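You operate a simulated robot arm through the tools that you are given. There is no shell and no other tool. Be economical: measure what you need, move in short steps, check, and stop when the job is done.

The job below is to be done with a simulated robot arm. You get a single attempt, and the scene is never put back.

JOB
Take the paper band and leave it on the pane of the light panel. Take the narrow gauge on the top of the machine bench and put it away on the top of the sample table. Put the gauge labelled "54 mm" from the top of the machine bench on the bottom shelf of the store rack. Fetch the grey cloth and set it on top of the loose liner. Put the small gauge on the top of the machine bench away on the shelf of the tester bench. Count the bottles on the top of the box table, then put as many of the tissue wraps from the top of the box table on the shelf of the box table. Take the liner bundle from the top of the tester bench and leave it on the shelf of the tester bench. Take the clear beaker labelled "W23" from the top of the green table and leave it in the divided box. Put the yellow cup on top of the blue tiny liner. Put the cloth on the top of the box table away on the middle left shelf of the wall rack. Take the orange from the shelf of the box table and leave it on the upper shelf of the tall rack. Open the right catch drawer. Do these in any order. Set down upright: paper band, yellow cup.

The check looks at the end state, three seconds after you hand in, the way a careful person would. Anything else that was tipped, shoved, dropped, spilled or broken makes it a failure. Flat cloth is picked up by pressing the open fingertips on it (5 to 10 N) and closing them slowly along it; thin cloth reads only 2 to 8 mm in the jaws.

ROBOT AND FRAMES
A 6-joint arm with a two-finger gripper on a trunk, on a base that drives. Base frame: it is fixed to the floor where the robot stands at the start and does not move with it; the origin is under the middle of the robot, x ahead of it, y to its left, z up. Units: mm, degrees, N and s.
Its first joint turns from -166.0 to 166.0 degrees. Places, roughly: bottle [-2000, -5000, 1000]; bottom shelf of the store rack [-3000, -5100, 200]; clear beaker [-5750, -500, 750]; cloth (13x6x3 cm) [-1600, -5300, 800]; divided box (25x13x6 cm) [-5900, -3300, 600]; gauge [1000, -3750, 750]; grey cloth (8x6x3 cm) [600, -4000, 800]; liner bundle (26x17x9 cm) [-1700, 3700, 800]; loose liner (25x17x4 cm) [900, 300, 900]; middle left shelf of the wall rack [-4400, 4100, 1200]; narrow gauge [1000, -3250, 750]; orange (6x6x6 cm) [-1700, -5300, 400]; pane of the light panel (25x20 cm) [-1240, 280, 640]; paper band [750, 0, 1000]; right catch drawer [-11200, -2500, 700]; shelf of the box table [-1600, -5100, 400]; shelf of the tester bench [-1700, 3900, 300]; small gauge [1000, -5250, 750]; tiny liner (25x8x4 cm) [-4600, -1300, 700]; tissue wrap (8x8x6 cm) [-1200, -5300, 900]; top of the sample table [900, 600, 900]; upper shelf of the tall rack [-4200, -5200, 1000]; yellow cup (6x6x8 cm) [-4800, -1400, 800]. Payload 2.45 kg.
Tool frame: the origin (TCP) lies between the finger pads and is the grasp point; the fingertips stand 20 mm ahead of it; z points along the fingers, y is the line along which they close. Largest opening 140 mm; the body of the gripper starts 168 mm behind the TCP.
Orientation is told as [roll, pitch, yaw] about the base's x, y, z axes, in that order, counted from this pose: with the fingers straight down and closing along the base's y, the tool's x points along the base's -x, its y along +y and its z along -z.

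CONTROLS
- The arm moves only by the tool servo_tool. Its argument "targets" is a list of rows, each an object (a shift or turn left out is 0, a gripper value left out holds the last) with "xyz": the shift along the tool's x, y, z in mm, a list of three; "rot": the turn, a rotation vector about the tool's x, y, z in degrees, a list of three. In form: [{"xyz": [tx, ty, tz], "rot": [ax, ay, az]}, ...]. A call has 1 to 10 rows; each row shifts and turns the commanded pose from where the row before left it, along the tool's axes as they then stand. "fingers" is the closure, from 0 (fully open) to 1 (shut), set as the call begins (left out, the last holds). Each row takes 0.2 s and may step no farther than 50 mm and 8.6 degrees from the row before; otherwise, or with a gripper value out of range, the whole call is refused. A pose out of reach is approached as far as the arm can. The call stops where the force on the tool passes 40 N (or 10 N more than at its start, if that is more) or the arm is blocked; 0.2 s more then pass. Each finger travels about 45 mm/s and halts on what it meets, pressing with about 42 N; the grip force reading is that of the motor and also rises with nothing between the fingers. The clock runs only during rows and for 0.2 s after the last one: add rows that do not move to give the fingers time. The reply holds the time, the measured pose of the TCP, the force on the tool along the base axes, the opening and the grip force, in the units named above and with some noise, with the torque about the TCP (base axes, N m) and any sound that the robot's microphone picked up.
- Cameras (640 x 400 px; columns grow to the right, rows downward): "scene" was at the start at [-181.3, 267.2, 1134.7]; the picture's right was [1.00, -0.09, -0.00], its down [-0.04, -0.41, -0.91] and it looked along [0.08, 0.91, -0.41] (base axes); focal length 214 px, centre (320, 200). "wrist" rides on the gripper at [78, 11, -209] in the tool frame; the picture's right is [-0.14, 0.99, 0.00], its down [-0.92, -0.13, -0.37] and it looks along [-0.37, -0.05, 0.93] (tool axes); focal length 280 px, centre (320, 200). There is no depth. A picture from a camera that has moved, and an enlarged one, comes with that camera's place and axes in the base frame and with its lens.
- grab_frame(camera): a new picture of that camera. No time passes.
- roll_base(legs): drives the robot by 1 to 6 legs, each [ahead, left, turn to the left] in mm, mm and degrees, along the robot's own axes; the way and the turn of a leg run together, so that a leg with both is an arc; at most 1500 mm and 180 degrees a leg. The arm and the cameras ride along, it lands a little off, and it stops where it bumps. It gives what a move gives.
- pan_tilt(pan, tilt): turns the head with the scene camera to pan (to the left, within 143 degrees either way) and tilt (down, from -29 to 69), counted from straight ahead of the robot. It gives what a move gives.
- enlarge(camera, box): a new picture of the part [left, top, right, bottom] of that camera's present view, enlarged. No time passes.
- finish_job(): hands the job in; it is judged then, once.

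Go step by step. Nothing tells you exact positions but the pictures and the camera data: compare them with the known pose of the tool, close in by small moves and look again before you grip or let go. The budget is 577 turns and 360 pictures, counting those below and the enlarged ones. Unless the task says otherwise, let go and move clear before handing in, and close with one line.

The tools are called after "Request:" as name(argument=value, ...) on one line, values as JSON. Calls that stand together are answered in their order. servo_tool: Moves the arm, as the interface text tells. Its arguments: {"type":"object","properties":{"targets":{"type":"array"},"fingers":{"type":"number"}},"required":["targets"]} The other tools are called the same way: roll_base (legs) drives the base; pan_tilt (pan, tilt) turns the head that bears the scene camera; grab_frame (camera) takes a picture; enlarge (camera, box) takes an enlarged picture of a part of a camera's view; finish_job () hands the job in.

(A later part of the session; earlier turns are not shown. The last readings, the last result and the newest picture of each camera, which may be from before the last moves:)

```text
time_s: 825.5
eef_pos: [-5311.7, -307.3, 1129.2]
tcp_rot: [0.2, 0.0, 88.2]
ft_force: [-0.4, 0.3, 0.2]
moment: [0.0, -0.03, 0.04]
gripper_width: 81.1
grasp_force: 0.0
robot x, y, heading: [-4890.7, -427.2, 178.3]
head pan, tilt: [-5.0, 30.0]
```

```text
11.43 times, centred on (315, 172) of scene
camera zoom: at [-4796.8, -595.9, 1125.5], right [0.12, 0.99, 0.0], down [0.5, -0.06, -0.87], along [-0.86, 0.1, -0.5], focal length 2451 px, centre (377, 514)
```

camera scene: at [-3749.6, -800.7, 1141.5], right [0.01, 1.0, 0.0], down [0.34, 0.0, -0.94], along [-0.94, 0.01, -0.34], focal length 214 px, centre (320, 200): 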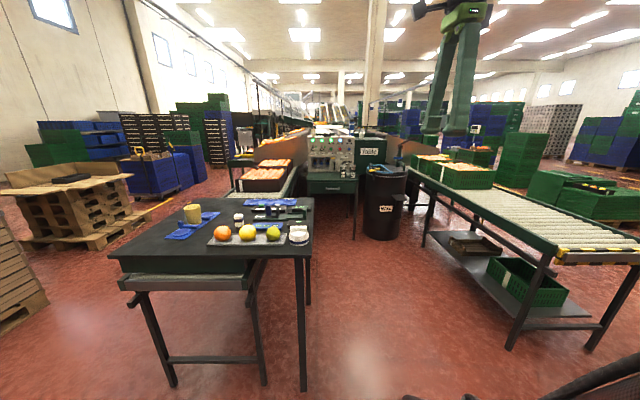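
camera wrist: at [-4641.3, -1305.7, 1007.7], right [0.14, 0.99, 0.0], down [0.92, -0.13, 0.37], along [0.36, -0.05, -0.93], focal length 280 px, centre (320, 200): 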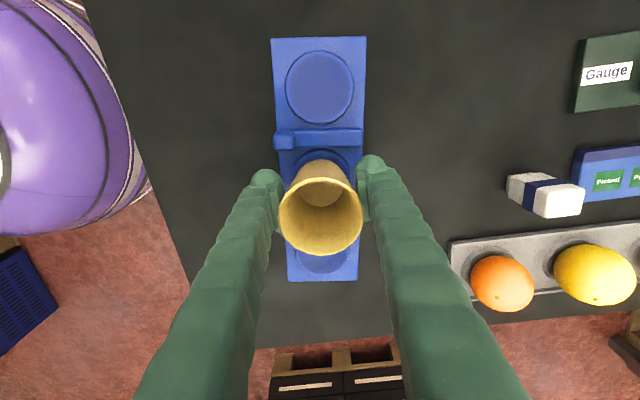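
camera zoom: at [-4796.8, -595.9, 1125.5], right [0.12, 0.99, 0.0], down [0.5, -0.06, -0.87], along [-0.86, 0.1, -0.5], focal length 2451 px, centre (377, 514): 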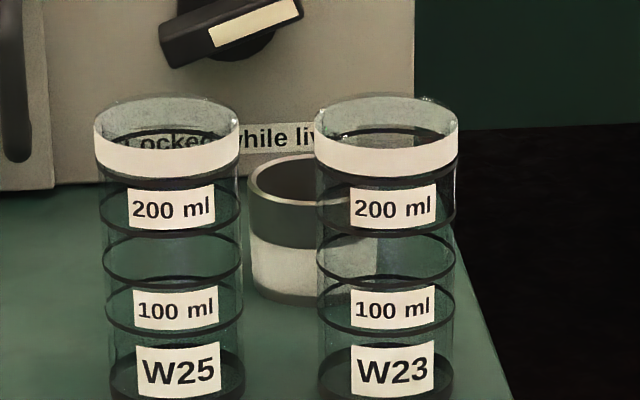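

W23 is the right-hand (north) beaker, base near (-5728, -483, 644), about 150 mm tall. I move above it with the fingers front/back.

Request:
servo_tool(targets=[{"xyz": [19, 41, 0]}, {"xyz": [19, 41, 0]}, {"xyz": [19, 41, 0]}, {"xyz": [19, 41, 0]}, {"xyz": [19, 41, 0]}, {"xyz": [19, 41, 0]}, {"xyz": [19, 41, 0]}, {"xyz": [19, 41, 0]}, {"xyz": [19, 41, 0]}, {"xyz": [18, 41, 0]}], fingers=0.3)

Request:
grab_frame(camera="wrist")

```text
time_s: 827.7
eef_pos: [-5726.6, -484.6, 1132.2]
tcp_rot: [0.2, 0.1, 88.2]
ft_force: [1.5, 1.1, 0.7]
moment: [-0.03, 0.1, 0.01]
gripper_width: 97.7
grasp_force: 0.1
robot x, y, heading: [-4890.9, -427.9, 178.1]
head pan, tilt: [-5.0, 30.0]
```

```text
120 pictures are left
camera wrist: at [-5739.7, -563.4, 1342.3], right [-0.99, 0.17, 0.0], down [0.16, 0.92, 0.37], along [0.06, 0.36, -0.93], focal length 280 px, centre (320, 200)
```

wrist: 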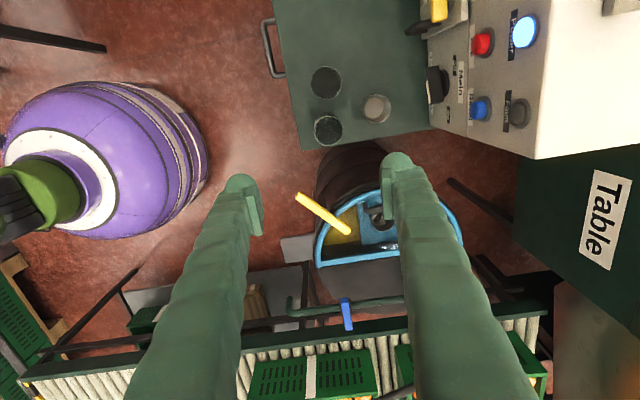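

Request:
servo_tool(targets=[{"xyz": [6, 13, 0]}, {"xyz": [0, 0, 45]}, {"xyz": [0, 0, 45]}, {"xyz": [0, 0, 45]}, {"xyz": [0, 0, 45]}, {"xyz": [0, 0, 45]}, {"xyz": [0, 0, 30]}, {"xyz": [0, 0, 0]}])

Request:
grab_frame(camera="wrist")

Request:
enlarge(camera="scene", box=[270, 100, 390, 210])

```text
time_s: 829.5
eef_pos: [-5740.9, -491.3, 876.9]
tcp_rot: [0.2, 0.0, 88.2]
ft_force: [0.6, 0.3, -0.3]
moment: [0.01, 0.0, 0.0]
gripper_width: 97.9
grasp_force: 0.1
robot x, y, heading: [-4892.5, -428.2, 178.0]
head pan, tilt: [-5.0, 30.0]
```

```text
119 pictures are left
camera wrist: at [-5754.2, -570.0, 1086.9], right [-0.99, 0.17, 0.0], down [0.16, 0.92, 0.37], along [0.06, 0.36, -0.93], focal length 280 px, centre (320, 200)
```

wrist: 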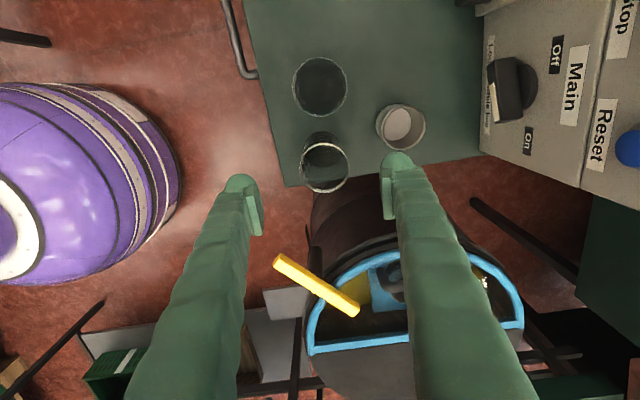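

```text
3.64 times, centred on (330, 155) of scene
camera zoom: at [-4797.0, -596.0, 1125.4], right [0.12, 0.99, 0.0], down [0.5, -0.06, -0.87], along [-0.86, 0.1, -0.5], focal length 780 px, centre (284, 364)
```

zoom: 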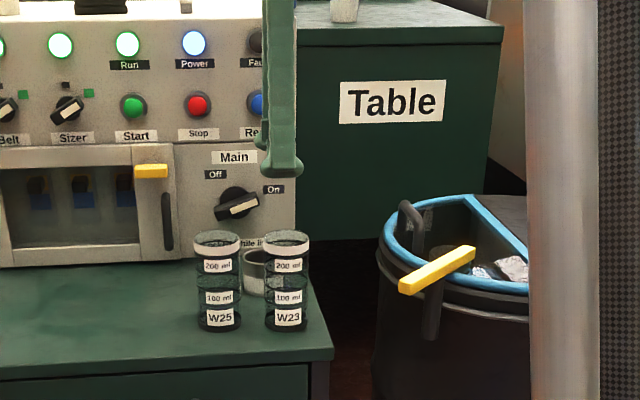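

Request:
servo_tool(targets=[{"xyz": [0, 6, 0]}, {"xyz": [0, 0, 45]}, {"xyz": [0, 0, 45]}, {"xyz": [0, 0, 42]}, {"xyz": [0, 0, 0]}], fingers=0.39)

Request:
grab_frame(camera="wrist")

Request:
enlarge(camera="scene", box=[270, 130, 370, 200])

```text
time_s: 830.7
eef_pos: [-5750.0, -486.1, 745.3]
tcp_rot: [0.2, -0.2, 88.2]
ft_force: [0.9, 0.2, -0.2]
moment: [-0.03, 0.01, 0.01]
gripper_width: 85.4
grasp_force: 0.2
robot x, y, heading: [-4891.6, -425.4, 178.2]
head pan, tilt: [-5.0, 30.0]
```

```text
117 pictures are left
camera wrist: at [-5762.3, -565.1, 955.8], right [-0.99, 0.17, 0.0], down [0.16, 0.92, 0.37], along [0.06, 0.36, -0.93], focal length 280 px, centre (320, 200)
```

wrist: 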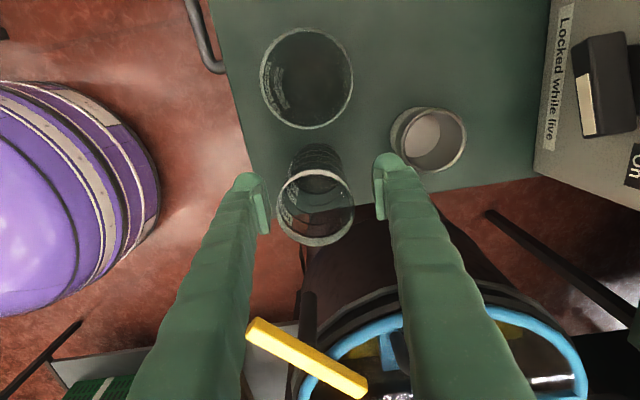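

```text
5.71 times, centred on (320, 165) of scene
camera zoom: at [-4797.0, -596.0, 1125.4], right [0.12, 0.99, 0.0], down [0.5, -0.06, -0.87], along [-0.86, 0.1, -0.5], focal length 1226 px, centre (320, 400)
```

zoom: 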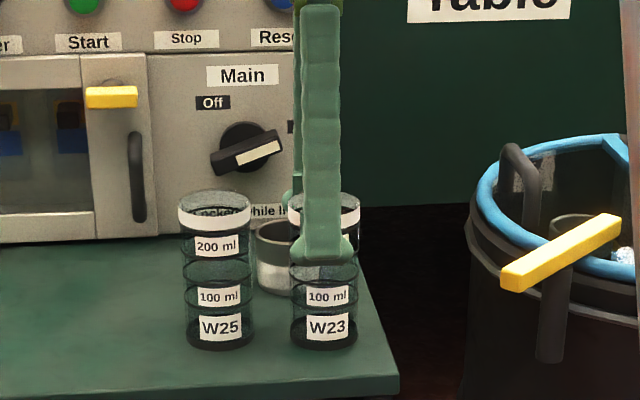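

Good alignment. I close gently.

Request:
servo_tool(targets=[{"xyz": [0, 0, 0]}, {"xyz": [0, 0, 0]}, {"xyz": [0, 0, 0]}], fingers=0.58)

Request:
servo_tool(targets=[{"xyz": [0, 0, 0]}, {"xyz": [0, 0, 0]}], fingers=0.62)

```text
time_s: 831.5
eef_pos: [-5749.2, -487.0, 744.8]
tcp_rot: [0.2, 0.0, 88.2]
ft_force: [-1.0, -0.1, -0.3]
moment: [0.01, 0.05, -0.04]
gripper_width: 58.9
grasp_force: 0.1
robot x, y, heading: [-4893.0, -426.0, 178.2]
head pan, tilt: [-5.0, 30.0]
```

```text
time_s: 832.1
eef_pos: [-5749.2, -485.9, 745.1]
tcp_rot: [0.2, 0.0, 88.1]
ft_force: [-0.5, 0.5, 0.4]
moment: [0.04, 0.02, -0.01]
gripper_width: 56.9
grasp_force: 39.1
robot x, y, heading: [-4891.8, -425.5, 178.2]
head pan, tilt: [-5.0, 30.0]
```

Gripped at 57 mm. I lift straight up.

Request:
servo_tool(targets=[{"xyz": [0, 0, -20]}, {"xyz": [0, 0, -45]}, {"xyz": [0, 0, -45]}, {"xyz": [0, 0, -45]}, {"xyz": [0, 0, -45]}, {"xyz": [0, 0, -45]}, {"xyz": [0, 0, -45]}, {"xyz": [0, 0, -45]}, {"xyz": [0, 0, -45]}, {"xyz": [0, 0, 0]}])

Request:
grab_frame(camera="wrist")

```text
time_s: 834.3
eef_pos: [-5749.9, -491.1, 1127.4]
tcp_rot: [0.2, 0.0, 88.2]
ft_force: [0.7, -0.7, -1.4]
moment: [0.0, -0.02, 0.03]
gripper_width: 56.4
grasp_force: 41.6
robot x, y, heading: [-4891.5, -424.2, 178.3]
head pan, tilt: [-5.0, 30.0]
```

```text
115 pictures are left
camera wrist: at [-5762.0, -570.3, 1337.0], right [-0.99, 0.17, 0.0], down [0.16, 0.92, 0.37], along [0.06, 0.36, -0.93], focal length 280 px, centre (320, 200)
```

wrist: 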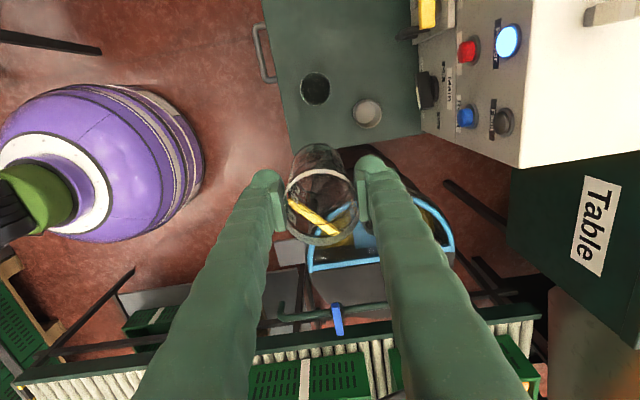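

Held. I retract and drive around toward the divided box on the pallet stack in the west.

Request:
servo_tool(targets=[{"xyz": [0, -45, 0]}, {"xyz": [0, -45, 0]}, {"xyz": [0, -45, 0]}, {"xyz": [0, -45, 0]}, {"xyz": [0, -45, 0]}, {"xyz": [0, -45, 0]}, {"xyz": [0, -45, 0]}, {"xyz": [0, -45, 0]}, {"xyz": [0, 0, 0]}])

Request:
roll_base(legs=[[-1050, 0, 1.7], [0, 1000, 0], [0, 700, 0], [900, 0, 0], [600, 0, 0]])

Request:
pan_tilt(pan=20, tilt=20)

Request:
grab_frame(camera="scene")

```text
time_s: 836.3
eef_pos: [-5387.4, -499.2, 1124.6]
tcp_rot: [0.2, 0.0, 88.2]
ft_force: [-0.8, -0.1, -0.7]
moment: [0.01, -0.02, -0.03]
gripper_width: 56.9
grasp_force: 41.9
robot x, y, heading: [-4890.5, -424.2, 178.2]
head pan, tilt: [-5.0, 30.0]
```

```text
time_s: 857.0
eef_pos: [-5857.3, -2209.4, 1124.8]
tcp_rot: [0.2, 0.1, 89.9]
ft_force: [0.0, 0.1, -0.5]
moment: [0.02, -0.02, -0.01]
gripper_width: 56.4
grasp_force: 41.8
robot x, y, heading: [-5361.7, -2117.8, 180.1]
head pan, tilt: [-5.0, 30.0]
```

```text
time_s: 857.9
eef_pos: [-5857.5, -2208.8, 1124.6]
tcp_rot: [0.3, 0.0, 89.8]
ft_force: [0.1, 0.2, -0.2]
moment: [0.03, -0.01, -0.01]
gripper_width: 56.5
grasp_force: 42.0
robot x, y, heading: [-5365.9, -2123.2, 180.0]
head pan, tilt: [20.0, 20.0]
```

```text
114 pictures are left
camera scene: at [-5261.4, -2327.4, 1141.5], right [-0.34, 0.94, 0.0], down [0.32, 0.12, -0.94], along [-0.88, -0.32, -0.34], focal length 214 px, centre (320, 200)
```

scene: 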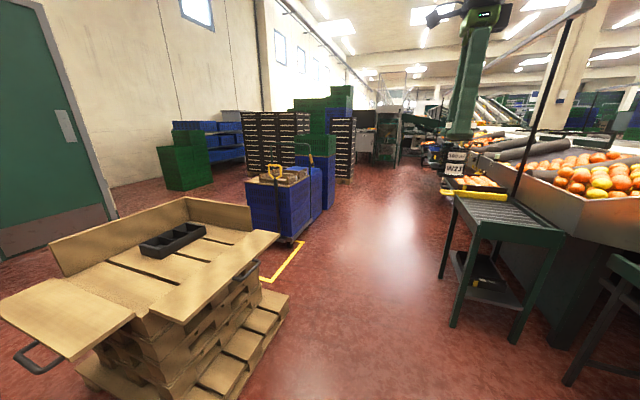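

Request:
enlarge(camera="scene", box=[0, 170, 300, 370])

```text
2.00 times, centred on (150, 270) of scene
camera zoom: at [-5261.4, -2327.4, 1141.5], right [-0.34, 0.94, 0.0], down [0.32, 0.12, -0.94], along [-0.88, -0.32, -0.34], focal length 429 px, centre (660, 60)
```

zoom: 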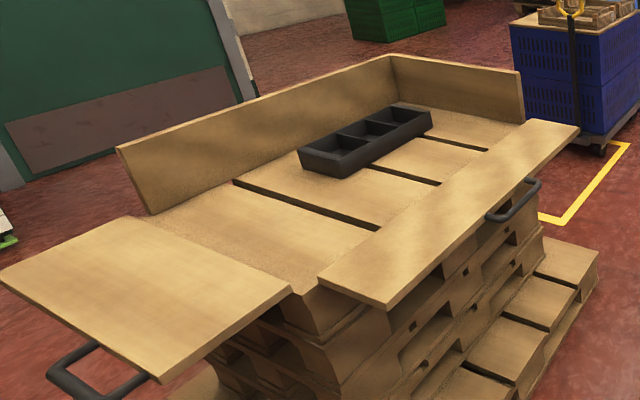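

The divided box has three compartments; its centre is near (-5890, -3300), top z ≈ 612. I turn to face it and approach.

Request:
roll_base(legs=[[0, 0, 90], [0, -520, 0], [370, 0, 0]])

Request:
grab_frame(camera="wrist")

```text
time_s: 866.8
eef_pos: [-5794.6, -2993.5, 1123.3]
tcp_rot: [0.2, 0.0, 179.9]
ft_force: [-0.5, 0.5, -0.8]
moment: [0.02, -0.01, 0.01]
gripper_width: 56.3
grasp_force: 42.1
robot x, y, heading: [-5885.9, -2500.8, -89.9]
head pan, tilt: [20.0, 20.0]
```

```text
112 pictures are left
camera wrist: at [-5716.5, -3004.6, 1334.5], right [-0.14, -0.99, 0.0], down [-0.92, 0.13, 0.37], along [-0.36, 0.05, -0.93], focal length 280 px, centre (320, 200)
```

wrist: 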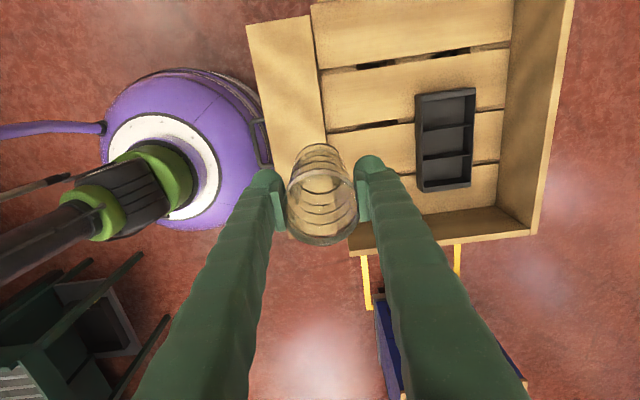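

Request:
servo_tool(targets=[{"xyz": [-12.5, 45, 0]}, {"xyz": [-12.5, 45, 0]}, {"xyz": [-12.5, 45, 0]}, {"xyz": [-12.5, 45, 0]}, {"xyz": [-12.5, 45, 0]}, {"xyz": [-12.5, 45, 0]}, {"xyz": [-12, 45, 0]}, {"xyz": [0, 0, 45]}, {"xyz": [0, 0, 45]}, {"xyz": [0, 0, 0]}])

Request:
grab_frame(camera="wrist")

Request:
pan_tilt(pan=0, tilt=35)

Request:
grab_frame(camera="scene")

```text
time_s: 869.0
eef_pos: [-5883.7, -3308.3, 1033.8]
tcp_rot: [0.2, -0.1, 179.9]
ft_force: [0.4, 0.6, -0.9]
moment: [0.02, 0.02, -0.01]
gripper_width: 56.4
grasp_force: 42.3
robot x, y, heading: [-5881.3, -2498.4, -90.0]
head pan, tilt: [20.0, 20.0]
```

```text
111 pictures are left
camera wrist: at [-5804.8, -3319.2, 1243.9], right [-0.14, -0.99, 0.0], down [-0.92, 0.13, 0.37], along [-0.36, 0.05, -0.93], focal length 280 px, centre (320, 200)
```

wrist: 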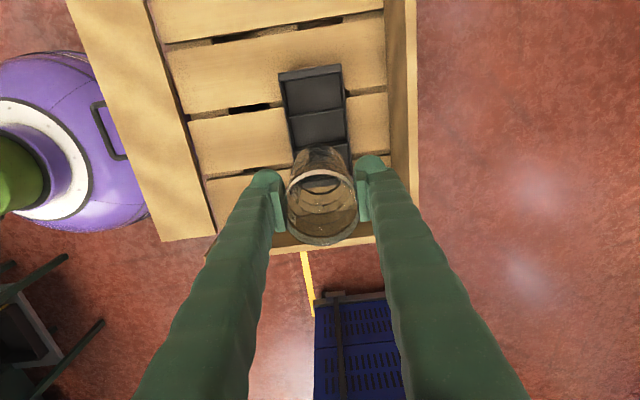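

```text
time_s: 869.8
eef_pos: [-5883.0, -3307.5, 1033.8]
tcp_rot: [0.3, -0.1, 180.0]
ft_force: [-0.7, 0.0, -0.6]
moment: [0.0, -0.01, -0.02]
gripper_width: 56.4
grasp_force: 42.2
robot x, y, heading: [-5879.8, -2500.4, -89.9]
head pan, tilt: [0.0, 35.0]
```

```text
110 pictures are left
camera scene: at [-5707.5, -2398.2, 1117.7], right [-1.0, 0.0, 0.0], down [0.0, 0.57, -0.82], along [0.0, -0.82, -0.57], focal length 214 px, centre (320, 200)
```

scene: 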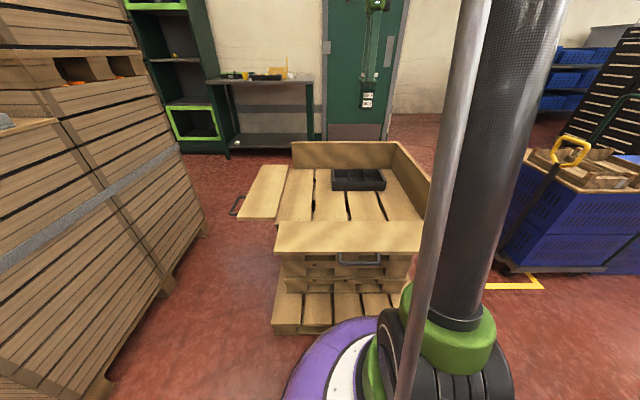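

Request:
servo_tool(targets=[{"xyz": [6, -2, 40]}, {"xyz": [0, 0, 45]}, {"xyz": [0, 0, 45]}, {"xyz": [0, 0, 45]}, {"xyz": [0, 0, 45]}, {"xyz": [0, 0, 30]}, {"xyz": [0, 0, 0]}])

Request:
grab_frame(camera="wrist")

Request:
enlarge(camera="scene", box=[310, 120, 420, 210])

```text
time_s: 871.4
eef_pos: [-5877.2, -3305.7, 783.9]
tcp_rot: [0.1, 0.0, 179.9]
ft_force: [0.4, -0.3, -0.3]
moment: [0.0, 0.03, -0.01]
gripper_width: 56.4
grasp_force: 41.6
robot x, y, heading: [-5883.6, -2501.3, -90.1]
head pan, tilt: [0.0, 35.0]
```

```text
109 pictures are left
camera wrist: at [-5799.6, -3317.4, 993.7], right [-0.14, -0.99, 0.0], down [-0.92, 0.13, 0.37], along [-0.36, 0.05, -0.93], focal length 280 px, centre (320, 200)
```

wrist: 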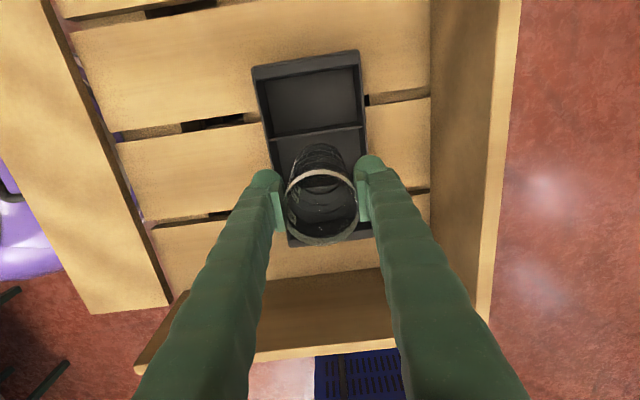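

```text
4.44 times, centred on (365, 165) of scene
camera zoom: at [-5707.6, -2398.2, 1117.7], right [-1.0, 0.0, 0.0], down [0.0, 0.57, -0.82], along [0.0, -0.82, -0.57], focal length 953 px, centre (120, 356)
```

zoom: 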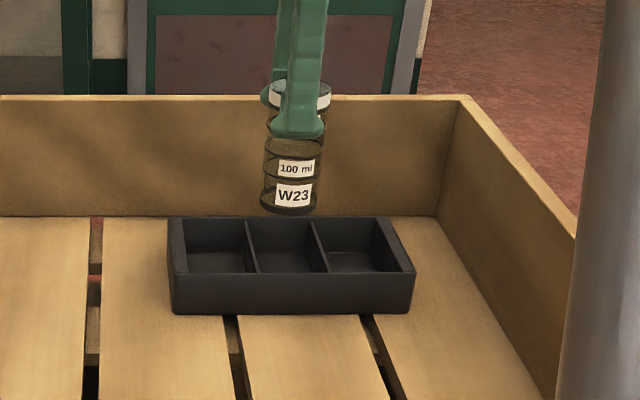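

Very clear view. The middle compartment's centre is about (-5885, -3310). I adjust and lower.

Request:
servo_tool(targets=[{"xyz": [-8, 4, 0]}, {"xyz": [0, 0, 20]}, {"xyz": [0, 0, 15]}, {"xyz": [0, 0, 0]}])

Request:
enlarge(camera="scene", box=[320, 140, 410, 210])

Request:
enlarge(camera="wrist", box=[220, 30, 420, 270])

```text
time_s: 872.4
eef_pos: [-5885.5, -3311.4, 748.2]
tcp_rot: [0.2, -0.1, 179.9]
ft_force: [0.2, -0.3, -0.1]
moment: [-0.03, -0.01, 0.02]
gripper_width: 56.2
grasp_force: 42.4
robot x, y, heading: [-5883.0, -2496.4, -90.1]
head pan, tilt: [0.0, 35.0]
```

```text
5.71 times, centred on (365, 175) of scene
camera zoom: at [-5707.6, -2398.2, 1117.7], right [-1.0, 0.0, 0.0], down [0.0, 0.57, -0.82], along [0.0, -0.82, -0.57], focal length 1226 px, centre (63, 343)
```

zoom: 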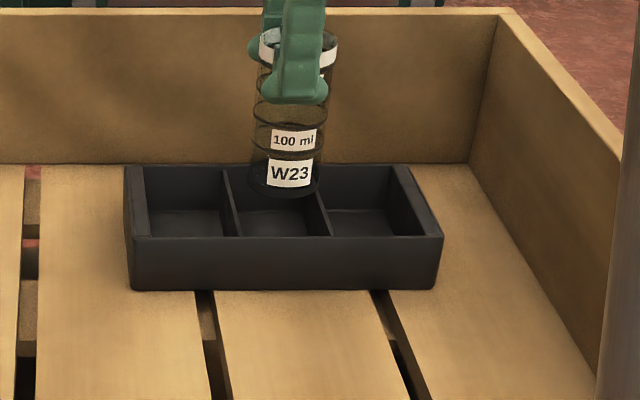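

```text
1.67 times, centred on (320, 150) of wrist
camera zoom: at [-5807.0, -3322.4, 959.5], right [-0.14, -0.99, 0.0], down [-0.92, 0.13, 0.37], along [-0.36, 0.05, -0.93], focal length 467 px, centre (320, 283)
```

zoom: 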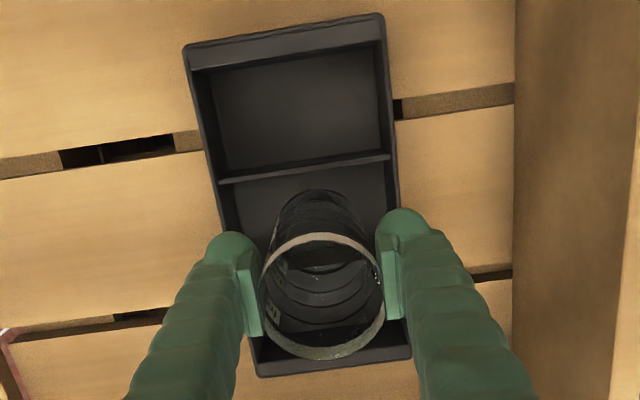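

Request:
servo_tool(targets=[{"xyz": [6, 0, 0]}, {"xyz": [0, 0, 10]}, {"xyz": [0, 0, 8]}, {"xyz": [0, 0, 0]}])

Request:
enlarge(camera="scene", box=[330, 150, 400, 205])

```text
time_s: 873.4
eef_pos: [-5878.3, -3311.1, 732.8]
tcp_rot: [0.2, 0.1, 179.9]
ft_force: [0.0, -0.3, -0.7]
moment: [0.0, 0.03, 0.03]
gripper_width: 56.4
grasp_force: 42.1
robot x, y, heading: [-5881.5, -2499.8, -89.7]
head pan, tilt: [0.0, 35.0]
```

```text
7.27 times, centred on (365, 178) of scene
camera zoom: at [-5707.6, -2398.2, 1117.7], right [-1.0, 0.0, 0.0], down [0.0, 0.57, -0.82], along [0.0, -0.82, -0.57], focal length 1560 px, centre (-7, 364)
```

zoom: 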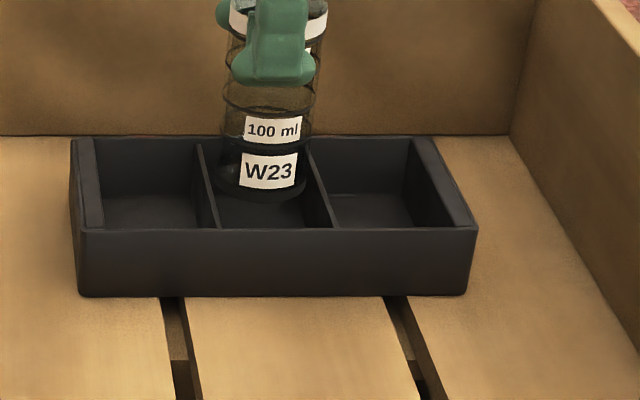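

Now centred between the dividers. I lower it in.

Request:
servo_tool(targets=[{"xyz": [0, 0, 10]}, {"xyz": [0, 0, 10]}, {"xyz": [0, 0, 5]}, {"xyz": [0, 0, 0]}])

Request:
servo_tool(targets=[{"xyz": [0, 0, 4]}, {"xyz": [0, 0, 4]}, {"xyz": [0, 0, 0]}])

Request:
enlarge(camera="scene", box=[330, 150, 400, 205])

```text
time_s: 874.4
eef_pos: [-5878.1, -3312.5, 706.8]
tcp_rot: [0.2, 0.0, 179.9]
ft_force: [0.4, 0.6, -0.8]
moment: [-0.02, 0.0, -0.03]
gripper_width: 56.3
grasp_force: 42.1
robot x, y, heading: [-5883.1, -2500.7, -90.3]
head pan, tilt: [0.0, 35.0]
```

```text
time_s: 875.2
eef_pos: [-5879.3, -3312.3, 698.6]
tcp_rot: [0.2, 0.0, 179.9]
ft_force: [0.1, 0.1, -0.6]
moment: [-0.01, 0.03, 0.0]
gripper_width: 56.4
grasp_force: 42.0
robot x, y, heading: [-5881.2, -2499.1, -90.1]
head pan, tilt: [0.0, 35.0]
```

```text
7.27 times, centred on (365, 178) of scene
camera zoom: at [-5707.6, -2398.2, 1117.7], right [-1.0, 0.0, 0.0], down [0.0, 0.57, -0.82], along [0.0, -0.82, -0.57], focal length 1560 px, centre (-7, 364)
```

zoom: 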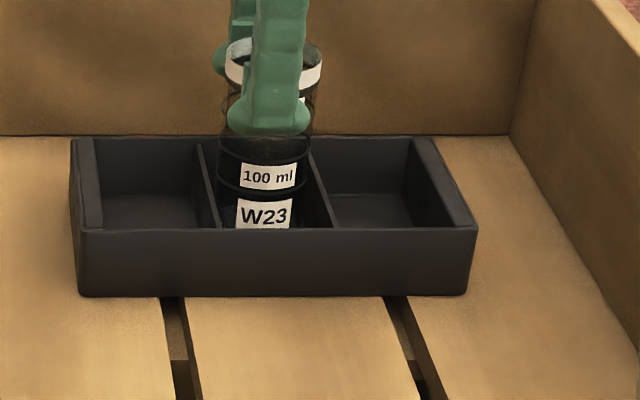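

Request:
servo_tool(targets=[{"xyz": [0, 0, 4]}, {"xyz": [0, 0, 4]}, {"xyz": [0, 0, 0]}])

Request:
servo_tool(targets=[{"xyz": [0, 0, 3]}, {"xyz": [0, 0, 0]}])

Request:
servo_tool(targets=[{"xyz": [0, 0, 3]}, {"xyz": [0, 0, 0]}])

```text
time_s: 876.0
eef_pos: [-5878.1, -3311.8, 691.5]
tcp_rot: [0.3, 0.0, 179.9]
ft_force: [-0.7, -0.6, -0.8]
moment: [-0.01, 0.03, 0.01]
gripper_width: 56.5
grasp_force: 42.2
robot x, y, heading: [-5880.5, -2500.8, -89.8]
head pan, tilt: [0.0, 35.0]
```

```text
time_s: 876.6
eef_pos: [-5878.3, -3311.7, 689.9]
tcp_rot: [0.2, 0.0, 179.9]
ft_force: [-1.5, -0.1, 37.3]
moment: [-0.23, 0.42, -0.01]
gripper_width: 56.1
grasp_force: 41.8
robot x, y, heading: [-5885.5, -2501.2, -90.3]
head pan, tilt: [0.0, 35.0]
```

```text
time_s: 877.2
eef_pos: [-5877.6, -3310.5, 685.6]
tcp_rot: [0.3, 0.0, 180.0]
ft_force: [-0.7, -0.6, 44.8]
moment: [0.02, 0.19, 0.01]
gripper_width: 57.1
grasp_force: 42.0
robot x, y, heading: [-5881.3, -2500.3, -90.0]
head pan, tilt: [0.0, 35.0]
```

It's on the compartment floor. I relieve pressure, open and lift.

Request:
servo_tool(targets=[{"xyz": [0, 0, -3]}, {"xyz": [0, 0, 0]}])

Request:
servo_tool(targets=[{"xyz": [0, 0, 0]}, {"xyz": [0, 0, 0]}, {"xyz": [0, 0, 0]}], fingers=0.42)

Request:
servo_tool(targets=[{"xyz": [0, 0, -25]}, {"xyz": [0, 0, -45]}, {"xyz": [0, 0, -45]}, {"xyz": [0, 0, -45]}, {"xyz": [0, 0, -45]}, {"xyz": [0, 0, -45]}, {"xyz": [0, 0, -45]}, {"xyz": [0, 0, -45]}, {"xyz": [0, 0, -45]}, {"xyz": [0, 0, -45]}])

Request:
enlarge(camera="scene", box=[310, 130, 420, 210])

```text
time_s: 877.8
eef_pos: [-5877.5, -3311.3, 688.7]
tcp_rot: [0.1, 0.1, 179.9]
ft_force: [0.0, -0.4, -1.4]
moment: [0.0, -0.02, -0.01]
gripper_width: 56.8
grasp_force: 41.8
robot x, y, heading: [-5882.1, -2494.9, -90.0]
head pan, tilt: [0.0, 35.0]
```

```text
time_s: 878.6
eef_pos: [-5878.3, -3312.0, 689.3]
tcp_rot: [0.2, 0.0, 179.9]
ft_force: [-0.1, 0.2, 0.4]
moment: [-0.01, 0.01, 0.02]
gripper_width: 81.3
grasp_force: 0.1
robot x, y, heading: [-5882.8, -2500.8, -90.2]
head pan, tilt: [0.0, 35.0]
```

```text
time_s: 880.8
eef_pos: [-5875.7, -3308.7, 1119.0]
tcp_rot: [0.1, 0.0, 179.9]
ft_force: [0.2, 0.0, 0.2]
moment: [0.0, -0.04, 0.01]
gripper_width: 81.0
grasp_force: 0.0
robot x, y, heading: [-5882.5, -2494.8, -90.2]
head pan, tilt: [0.0, 35.0]
```

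```text
5.00 times, centred on (365, 170) of scene
camera zoom: at [-5707.6, -2398.2, 1117.7], right [-1.0, 0.0, 0.0], down [0.0, 0.57, -0.82], along [0.0, -0.82, -0.57], focal length 1072 px, centre (95, 350)
```

zoom: 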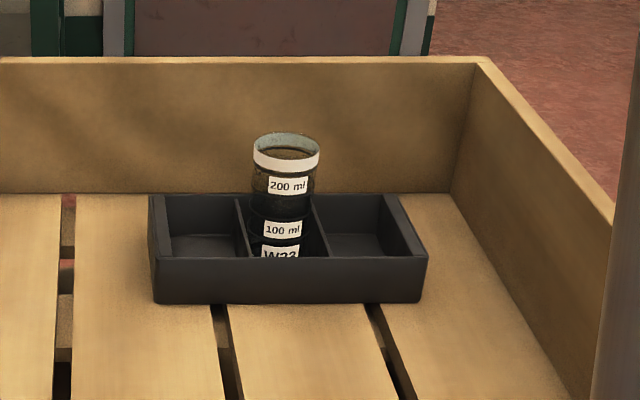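

Beaker stands in the box. Last task: the drawer far west. I retract, turn and drive along the aisle.

Request:
servo_tool(targets=[{"xyz": [0, -45, 0]}, {"xyz": [0, -45, 0]}, {"xyz": [0, -45, 0]}, {"xyz": [0, -45, 0]}, {"xyz": [0, -45, 0]}, {"xyz": [0, -45, 0]}, {"xyz": [0, -45, 0]}, {"xyz": [0, -45, 0]}, {"xyz": [0, 0, 0]}])

Request:
roll_base(legs=[[-60, 0, 0], [0, 0, -90], [1000, 0, 0], [900, 0, 0]])

Request:
pan_tilt(pan=0, tilt=15)

Request:
grab_frame(camera="scene")

```text
time_s: 882.8
eef_pos: [-5877.7, -2952.2, 1118.2]
tcp_rot: [0.2, 0.0, 179.9]
ft_force: [0.3, -0.2, -0.5]
moment: [-0.02, -0.02, 0.04]
gripper_width: 81.3
grasp_force: 0.0
robot x, y, heading: [-5879.7, -2499.4, -90.1]
head pan, tilt: [0.0, 35.0]
```

```text
time_s: 896.7
eef_pos: [-8233.7, -2433.2, 1117.0]
tcp_rot: [0.2, -0.2, 88.9]
ft_force: [-0.5, 0.9, 0.3]
moment: [0.03, -0.05, 0.0]
gripper_width: 81.1
grasp_force: 0.0
robot x, y, heading: [-7781.0, -2435.8, 179.1]
head pan, tilt: [0.0, 35.0]
```

```text
time_s: 897.5
eef_pos: [-8233.9, -2432.6, 1117.4]
tcp_rot: [0.2, 0.1, 89.0]
ft_force: [0.5, -0.8, 0.0]
moment: [-0.02, 0.02, -0.02]
gripper_width: 81.1
grasp_force: 0.2
robot x, y, heading: [-7782.4, -2436.9, 178.8]
head pan, tilt: [0.0, 15.0]
```

```text
102 pictures are left
camera scene: at [-7688.0, -2610.9, 1149.6], right [0.02, 1.0, 0.0], down [0.26, 0.0, -0.97], along [-0.97, 0.02, -0.26], focal length 214 px, centre (320, 200)
```

scene: 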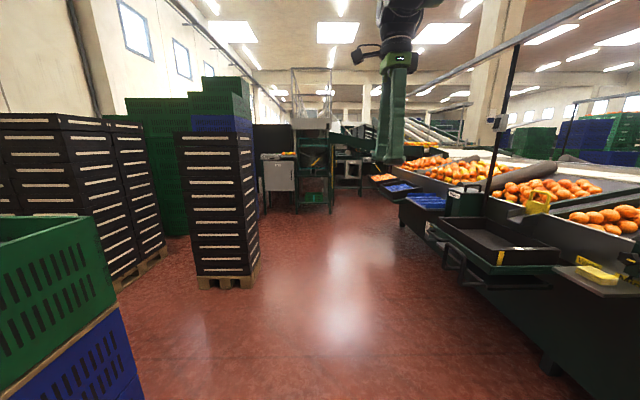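

Request:
roll_base(legs=[[0, 40, 1.0], [1000, 0, 0], [1000, 0, 0]])

Request:
grab_frame(camera="scene")

```text
time_s: 908.0
eef_pos: [-10223.2, -2501.3, 1117.6]
tcp_rot: [0.2, 0.0, 90.8]
ft_force: [0.7, 0.2, 0.5]
moment: [-0.01, 0.0, -0.03]
gripper_width: 81.1
grasp_force: 0.0
robot x, y, heading: [-9775.0, -2490.2, -179.3]
head pan, tilt: [0.0, 15.0]
```

```text
101 pictures are left
camera scene: at [-9673.4, -2661.9, 1149.6], right [-0.01, 1.0, 0.0], down [0.26, 0.0, -0.97], along [-0.97, -0.01, -0.26], focal length 214 px, centre (320, 200)
```

scene: 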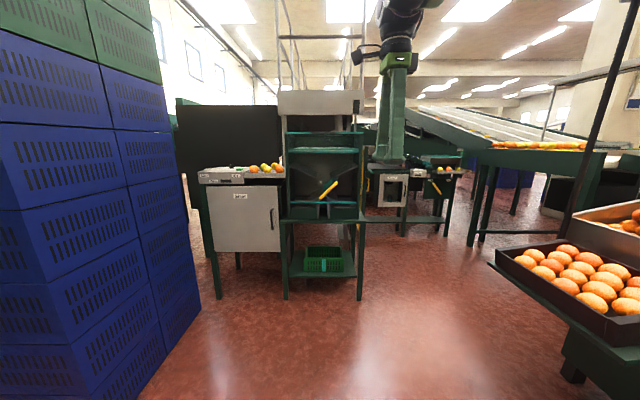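

Request:
enlarge(camera="scene", box=[260, 90, 400, 300])

Request:
enlarge(camera="scene", box=[280, 185, 370, 235])

```text
1.90 times, centred on (330, 195) of scene
camera zoom: at [-9673.4, -2661.9, 1149.6], right [-0.01, 1.0, 0.0], down [0.26, 0.0, -0.97], along [-0.97, -0.01, -0.26], focal length 408 px, centre (301, 210)
```

zoom: 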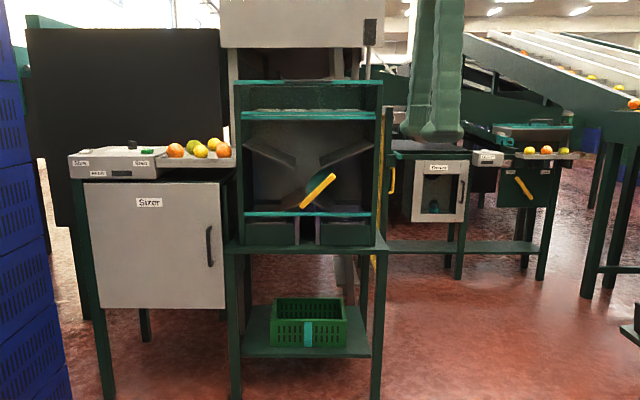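

```text
7.11 times, centred on (325, 210) of scene
camera zoom: at [-9673.4, -2661.9, 1149.6], right [-0.01, 1.0, 0.0], down [0.26, 0.0, -0.97], along [-0.97, -0.01, -0.26], focal length 1525 px, centre (284, 129)
```

zoom: 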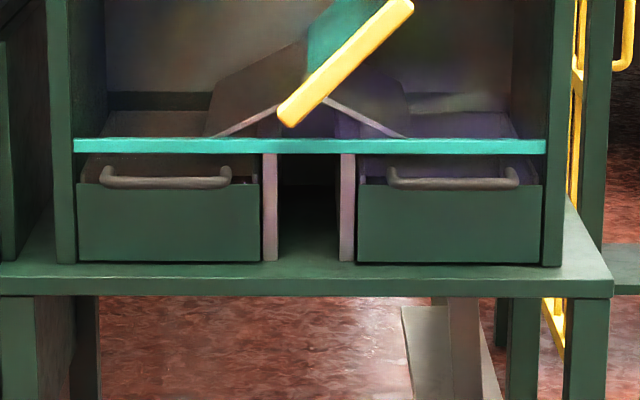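

The right catch drawer's handle bar is near (-11118, -2505, 710). I extend in free space and turn the tool horizontal with the fingers above/below.

Request:
servo_tool(targets=[{"xyz": [0, 45, 10]}, {"xyz": [0, 45, 10]}, {"xyz": [0, 45, 10]}, {"xyz": [0, 45, 10]}, {"xyz": [0, 45, 10]}, {"xyz": [0, 45, 10]}, {"xyz": [0, 45, 10]}, {"xyz": [0, 45, 10]}, {"xyz": [0, 45, 10]}, {"xyz": [0, 45, 10]}], fingers=0.7)

Request:
servo_tool(targets=[{"rot": [-8, 0, 0]}, {"rot": [-8, 0, 0]}, {"rot": [-8, 0, 0]}, {"rot": [-8, 0, 0]}, {"rot": [-8, 0, 0]}, {"rot": [-8, 0, 0]}, {"rot": [-8, 0, 0]}, {"rot": [-8, 0, 0]}, {"rot": [-8, 0, 0]}, {"rot": [-8, 0, 0]}])

Request:
servo_tool(targets=[{"rot": [-8, 0, 0]}, {"rot": [-2, 0, 0]}, {"xyz": [0, -45, 0]}, {"xyz": [0, -45, 0]}, {"xyz": [0, -45, 0]}, {"xyz": [0, -45, 0]}, {"xyz": [0, -45, 0]}, {"xyz": [0, -45, 0]}, {"xyz": [0, 0, 0]}])

Request:
grab_frame(camera="wrist")

```text
time_s: 910.1
eef_pos: [-10678.4, -2508.2, 1018.2]
tcp_rot: [0.2, 0.0, 90.8]
ft_force: [1.4, 0.2, 0.1]
moment: [-0.02, 0.09, -0.05]
gripper_width: 42.1
grasp_force: 0.1
robot x, y, heading: [-9773.3, -2487.5, -179.2]
head pan, tilt: [0.0, 15.0]
```

```text
time_s: 912.4
eef_pos: [-10675.2, -2507.1, 1019.1]
tcp_rot: [80.2, 0.0, 90.7]
ft_force: [0.0, 0.8, 0.0]
moment: [-0.02, 0.03, -0.01]
gripper_width: 42.1
grasp_force: 0.0
robot x, y, heading: [-9774.9, -2488.2, -179.1]
head pan, tilt: [0.0, 15.0]
```

```text
time_s: 914.4
eef_pos: [-10674.6, -2509.0, 749.8]
tcp_rot: [90.1, -0.1, 90.8]
ft_force: [0.9, 0.0, -0.6]
moment: [0.02, 0.0, -0.02]
gripper_width: 41.7
grasp_force: 0.1
robot x, y, heading: [-9776.0, -2492.6, -179.5]
head pan, tilt: [0.0, 15.0]
```

```text
98 pictures are left
camera wrist: at [-10465.4, -2583.9, 761.2], right [0.0, 0.14, 0.99], down [0.35, 0.93, -0.13], along [-0.93, 0.35, -0.05], focal length 280 px, centre (320, 200)
```

wrist: 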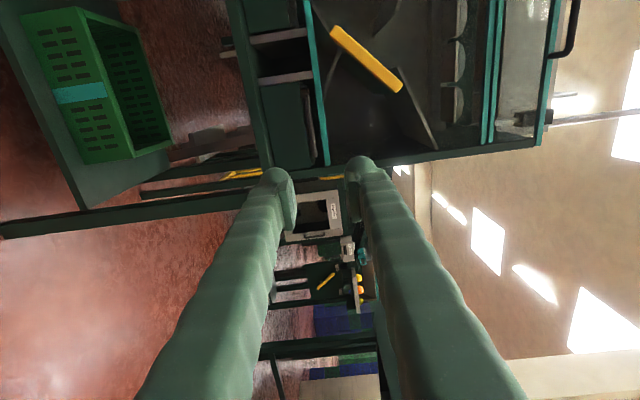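

Request:
enlarge(camera="wrist", box=[220, 0, 360, 190])

```text
2.11 times, centred on (290, 95) of wrist
camera zoom: at [-10465.4, -2583.9, 761.2], right [0.0, 0.14, 0.99], down [0.35, 0.93, -0.13], along [-0.93, 0.35, -0.05], focal length 590 px, centre (383, 421)
```

zoom: 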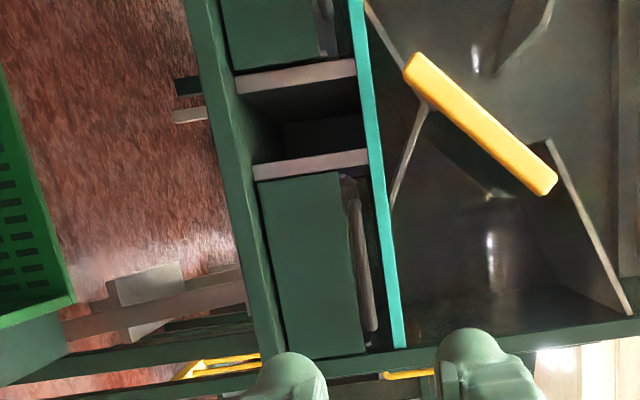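

Request:
roll_base(legs=[[200, 0, -0.6]])

Request:
enlarge(camera="wrist", box=[220, 0, 400, 230])

Request:
enlarge(camera="scene", box=[270, 150, 390, 240])

```text
time_s: 915.9
eef_pos: [-10873.5, -2500.7, 749.9]
tcp_rot: [90.1, 0.0, 90.3]
ft_force: [0.2, 0.7, 0.1]
moment: [0.0, 0.0, 0.04]
gripper_width: 42.0
grasp_force: 0.2
robot x, y, heading: [-9966.6, -2489.5, -179.8]
head pan, tilt: [0.0, 15.0]
```

```text
1.74 times, centred on (310, 115) of wrist
camera zoom: at [-10663.9, -2578.9, 761.6], right [0.0, 0.14, 0.99], down [0.36, 0.92, -0.13], along [-0.93, 0.36, -0.05], focal length 488 px, centre (337, 348)
```

zoom: 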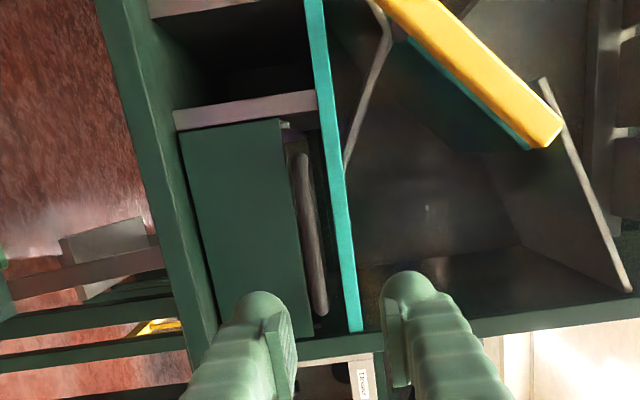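

```text
4.44 times, centred on (330, 195) of scene
camera zoom: at [-9872.8, -2664.6, 1149.6], right [0.0, 1.0, 0.0], down [0.26, 0.0, -0.97], along [-0.97, 0.0, -0.26], focal length 953 px, centre (276, 222)
```

zoom: 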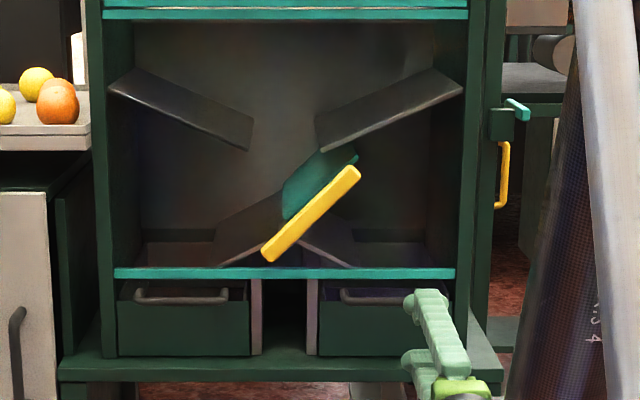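

The bar is at about (-11046, -2523, 734), 45 mm in front of the drawer face. I align and move closer.

Request:
servo_tool(targets=[{"xyz": [21, -16, 0]}, {"xyz": [0, 0, 40]}, {"xyz": [0, 0, 40]}, {"xyz": [0, 0, 35]}, {"xyz": [0, 0, 0]}])

Request:
grab_frame(camera="wrist")

Request:
enlarge(camera="scene", box=[290, 180, 390, 240])

```text
time_s: 917.1
eef_pos: [-10988.5, -2522.2, 734.1]
tcp_rot: [90.3, -0.1, 90.3]
ft_force: [0.7, 0.6, -0.1]
moment: [-0.04, 0.01, 0.05]
gripper_width: 41.9
grasp_force: 0.0
robot x, y, heading: [-9969.5, -2486.9, -179.9]
head pan, tilt: [0.0, 15.0]
```

```text
94 pictures are left
camera wrist: at [-10779.2, -2600.1, 745.1], right [0.0, 0.14, 0.99], down [0.36, 0.92, -0.13], along [-0.93, 0.36, -0.05], focal length 280 px, centre (320, 200)
```

wrist: 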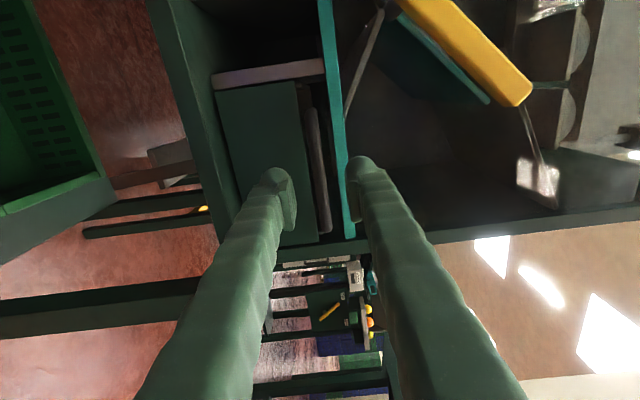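

```text
6.40 times, centred on (340, 210) of scene
camera zoom: at [-9872.8, -2664.7, 1149.6], right [0.0, 1.0, 0.0], down [0.26, 0.0, -0.97], along [-0.97, 0.0, -0.26], focal length 1373 px, centre (192, 136)
```

zoom: 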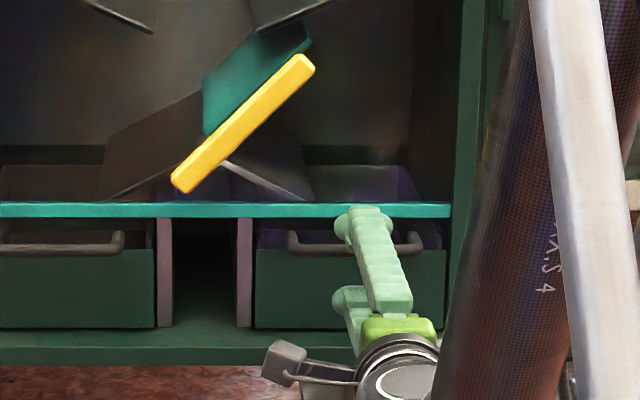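

Request:
servo_tool(targets=[{"xyz": [0, 0, 25]}, {"xyz": [0, 0, 20]}, {"xyz": [0, 0, 10]}, {"xyz": [0, 0, 0]}])

Request:
grab_frame(camera="wrist")

Request:
enlarge(camera="scene", box=[290, 180, 390, 240])

```text
time_s: 918.1
eef_pos: [-11043.9, -2521.6, 735.0]
tcp_rot: [90.2, 0.0, 90.3]
ft_force: [-0.6, -0.6, -0.6]
moment: [0.04, 0.0, 0.01]
gripper_width: 42.1
grasp_force: 0.0
robot x, y, heading: [-9971.7, -2492.0, -179.7]
head pan, tilt: [0.0, 15.0]
```

```text
92 pictures are left
camera wrist: at [-10834.8, -2600.3, 746.0], right [0.0, 0.14, 0.99], down [0.36, 0.92, -0.13], along [-0.93, 0.36, -0.05], focal length 280 px, centre (320, 200)
```

wrist: 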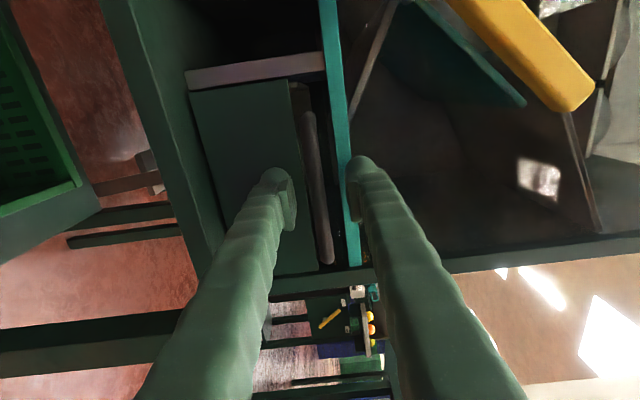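

```text
6.40 times, centred on (340, 210) of scene
camera zoom: at [-9872.9, -2664.7, 1149.6], right [0.0, 1.0, 0.0], down [0.26, 0.0, -0.97], along [-0.97, 0.0, -0.26], focal length 1373 px, centre (192, 136)
```

zoom: 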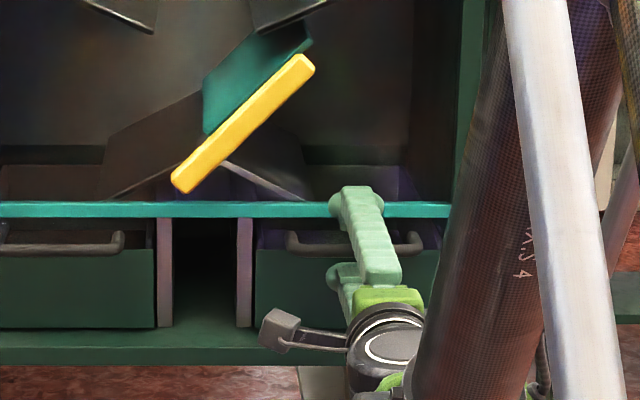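

I close on the bar.

Request:
servo_tool(targets=[{"xyz": [0, 0, 6]}, {"xyz": [0, 0, 0]}, {"xyz": [0, 0, 0]}, {"xyz": [0, 0, 0]}], fingers=0.97)

Request:
grab_frame(camera="wrist")

```text
time_s: 919.1
eef_pos: [-11048.7, -2522.5, 736.0]
tcp_rot: [90.2, 0.0, 90.4]
ft_force: [22.6, -0.2, -10.9]
moment: [-0.01, -0.33, -0.06]
gripper_width: 11.4
grasp_force: 5.5
robot x, y, heading: [-9970.9, -2490.6, -179.8]
head pan, tilt: [0.0, 15.0]
```

```text
90 pictures are left
camera wrist: at [-10839.9, -2599.9, 746.1], right [0.0, 0.14, 0.99], down [0.36, 0.92, -0.13], along [-0.93, 0.36, -0.05], focal length 280 px, centre (320, 200)
```

wrist: 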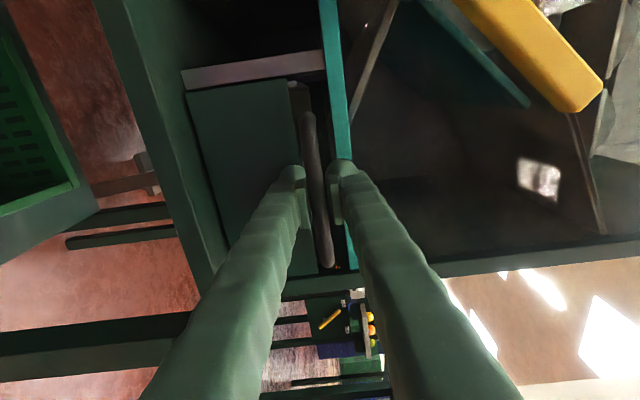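

Request:
servo_tool(targets=[{"xyz": [0, 0, 0]}, {"xyz": [0, 0, 0]}, {"xyz": [0, 0, 0]}], fingers=1.0)

Request:
enlarge(camera="scene", box=[310, 190, 370, 230])

```text
time_s: 919.7
eef_pos: [-11048.7, -2521.7, 733.3]
tcp_rot: [90.2, 0.0, 90.1]
ft_force: [3.7, 0.1, -8.9]
moment: [-0.01, 0.09, -0.1]
gripper_width: 5.9
grasp_force: 33.7
robot x, y, heading: [-9971.7, -2490.5, -180.2]
head pan, tilt: [0.0, 15.0]
stopped in row 2: the force on the tool passed its limit at 42 N (the readings are from after the stop); the commanded pose is now the measured one
```

```text
10.00 times, centred on (340, 210) of scene
camera zoom: at [-9873.0, -2664.7, 1149.7], right [0.0, 1.0, 0.0], down [0.26, 0.0, -0.97], along [-0.97, 0.0, -0.26], focal length 2145 px, centre (120, 100)
```

zoom: 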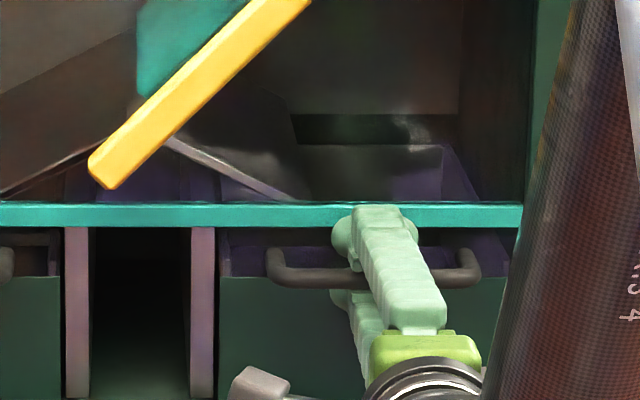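

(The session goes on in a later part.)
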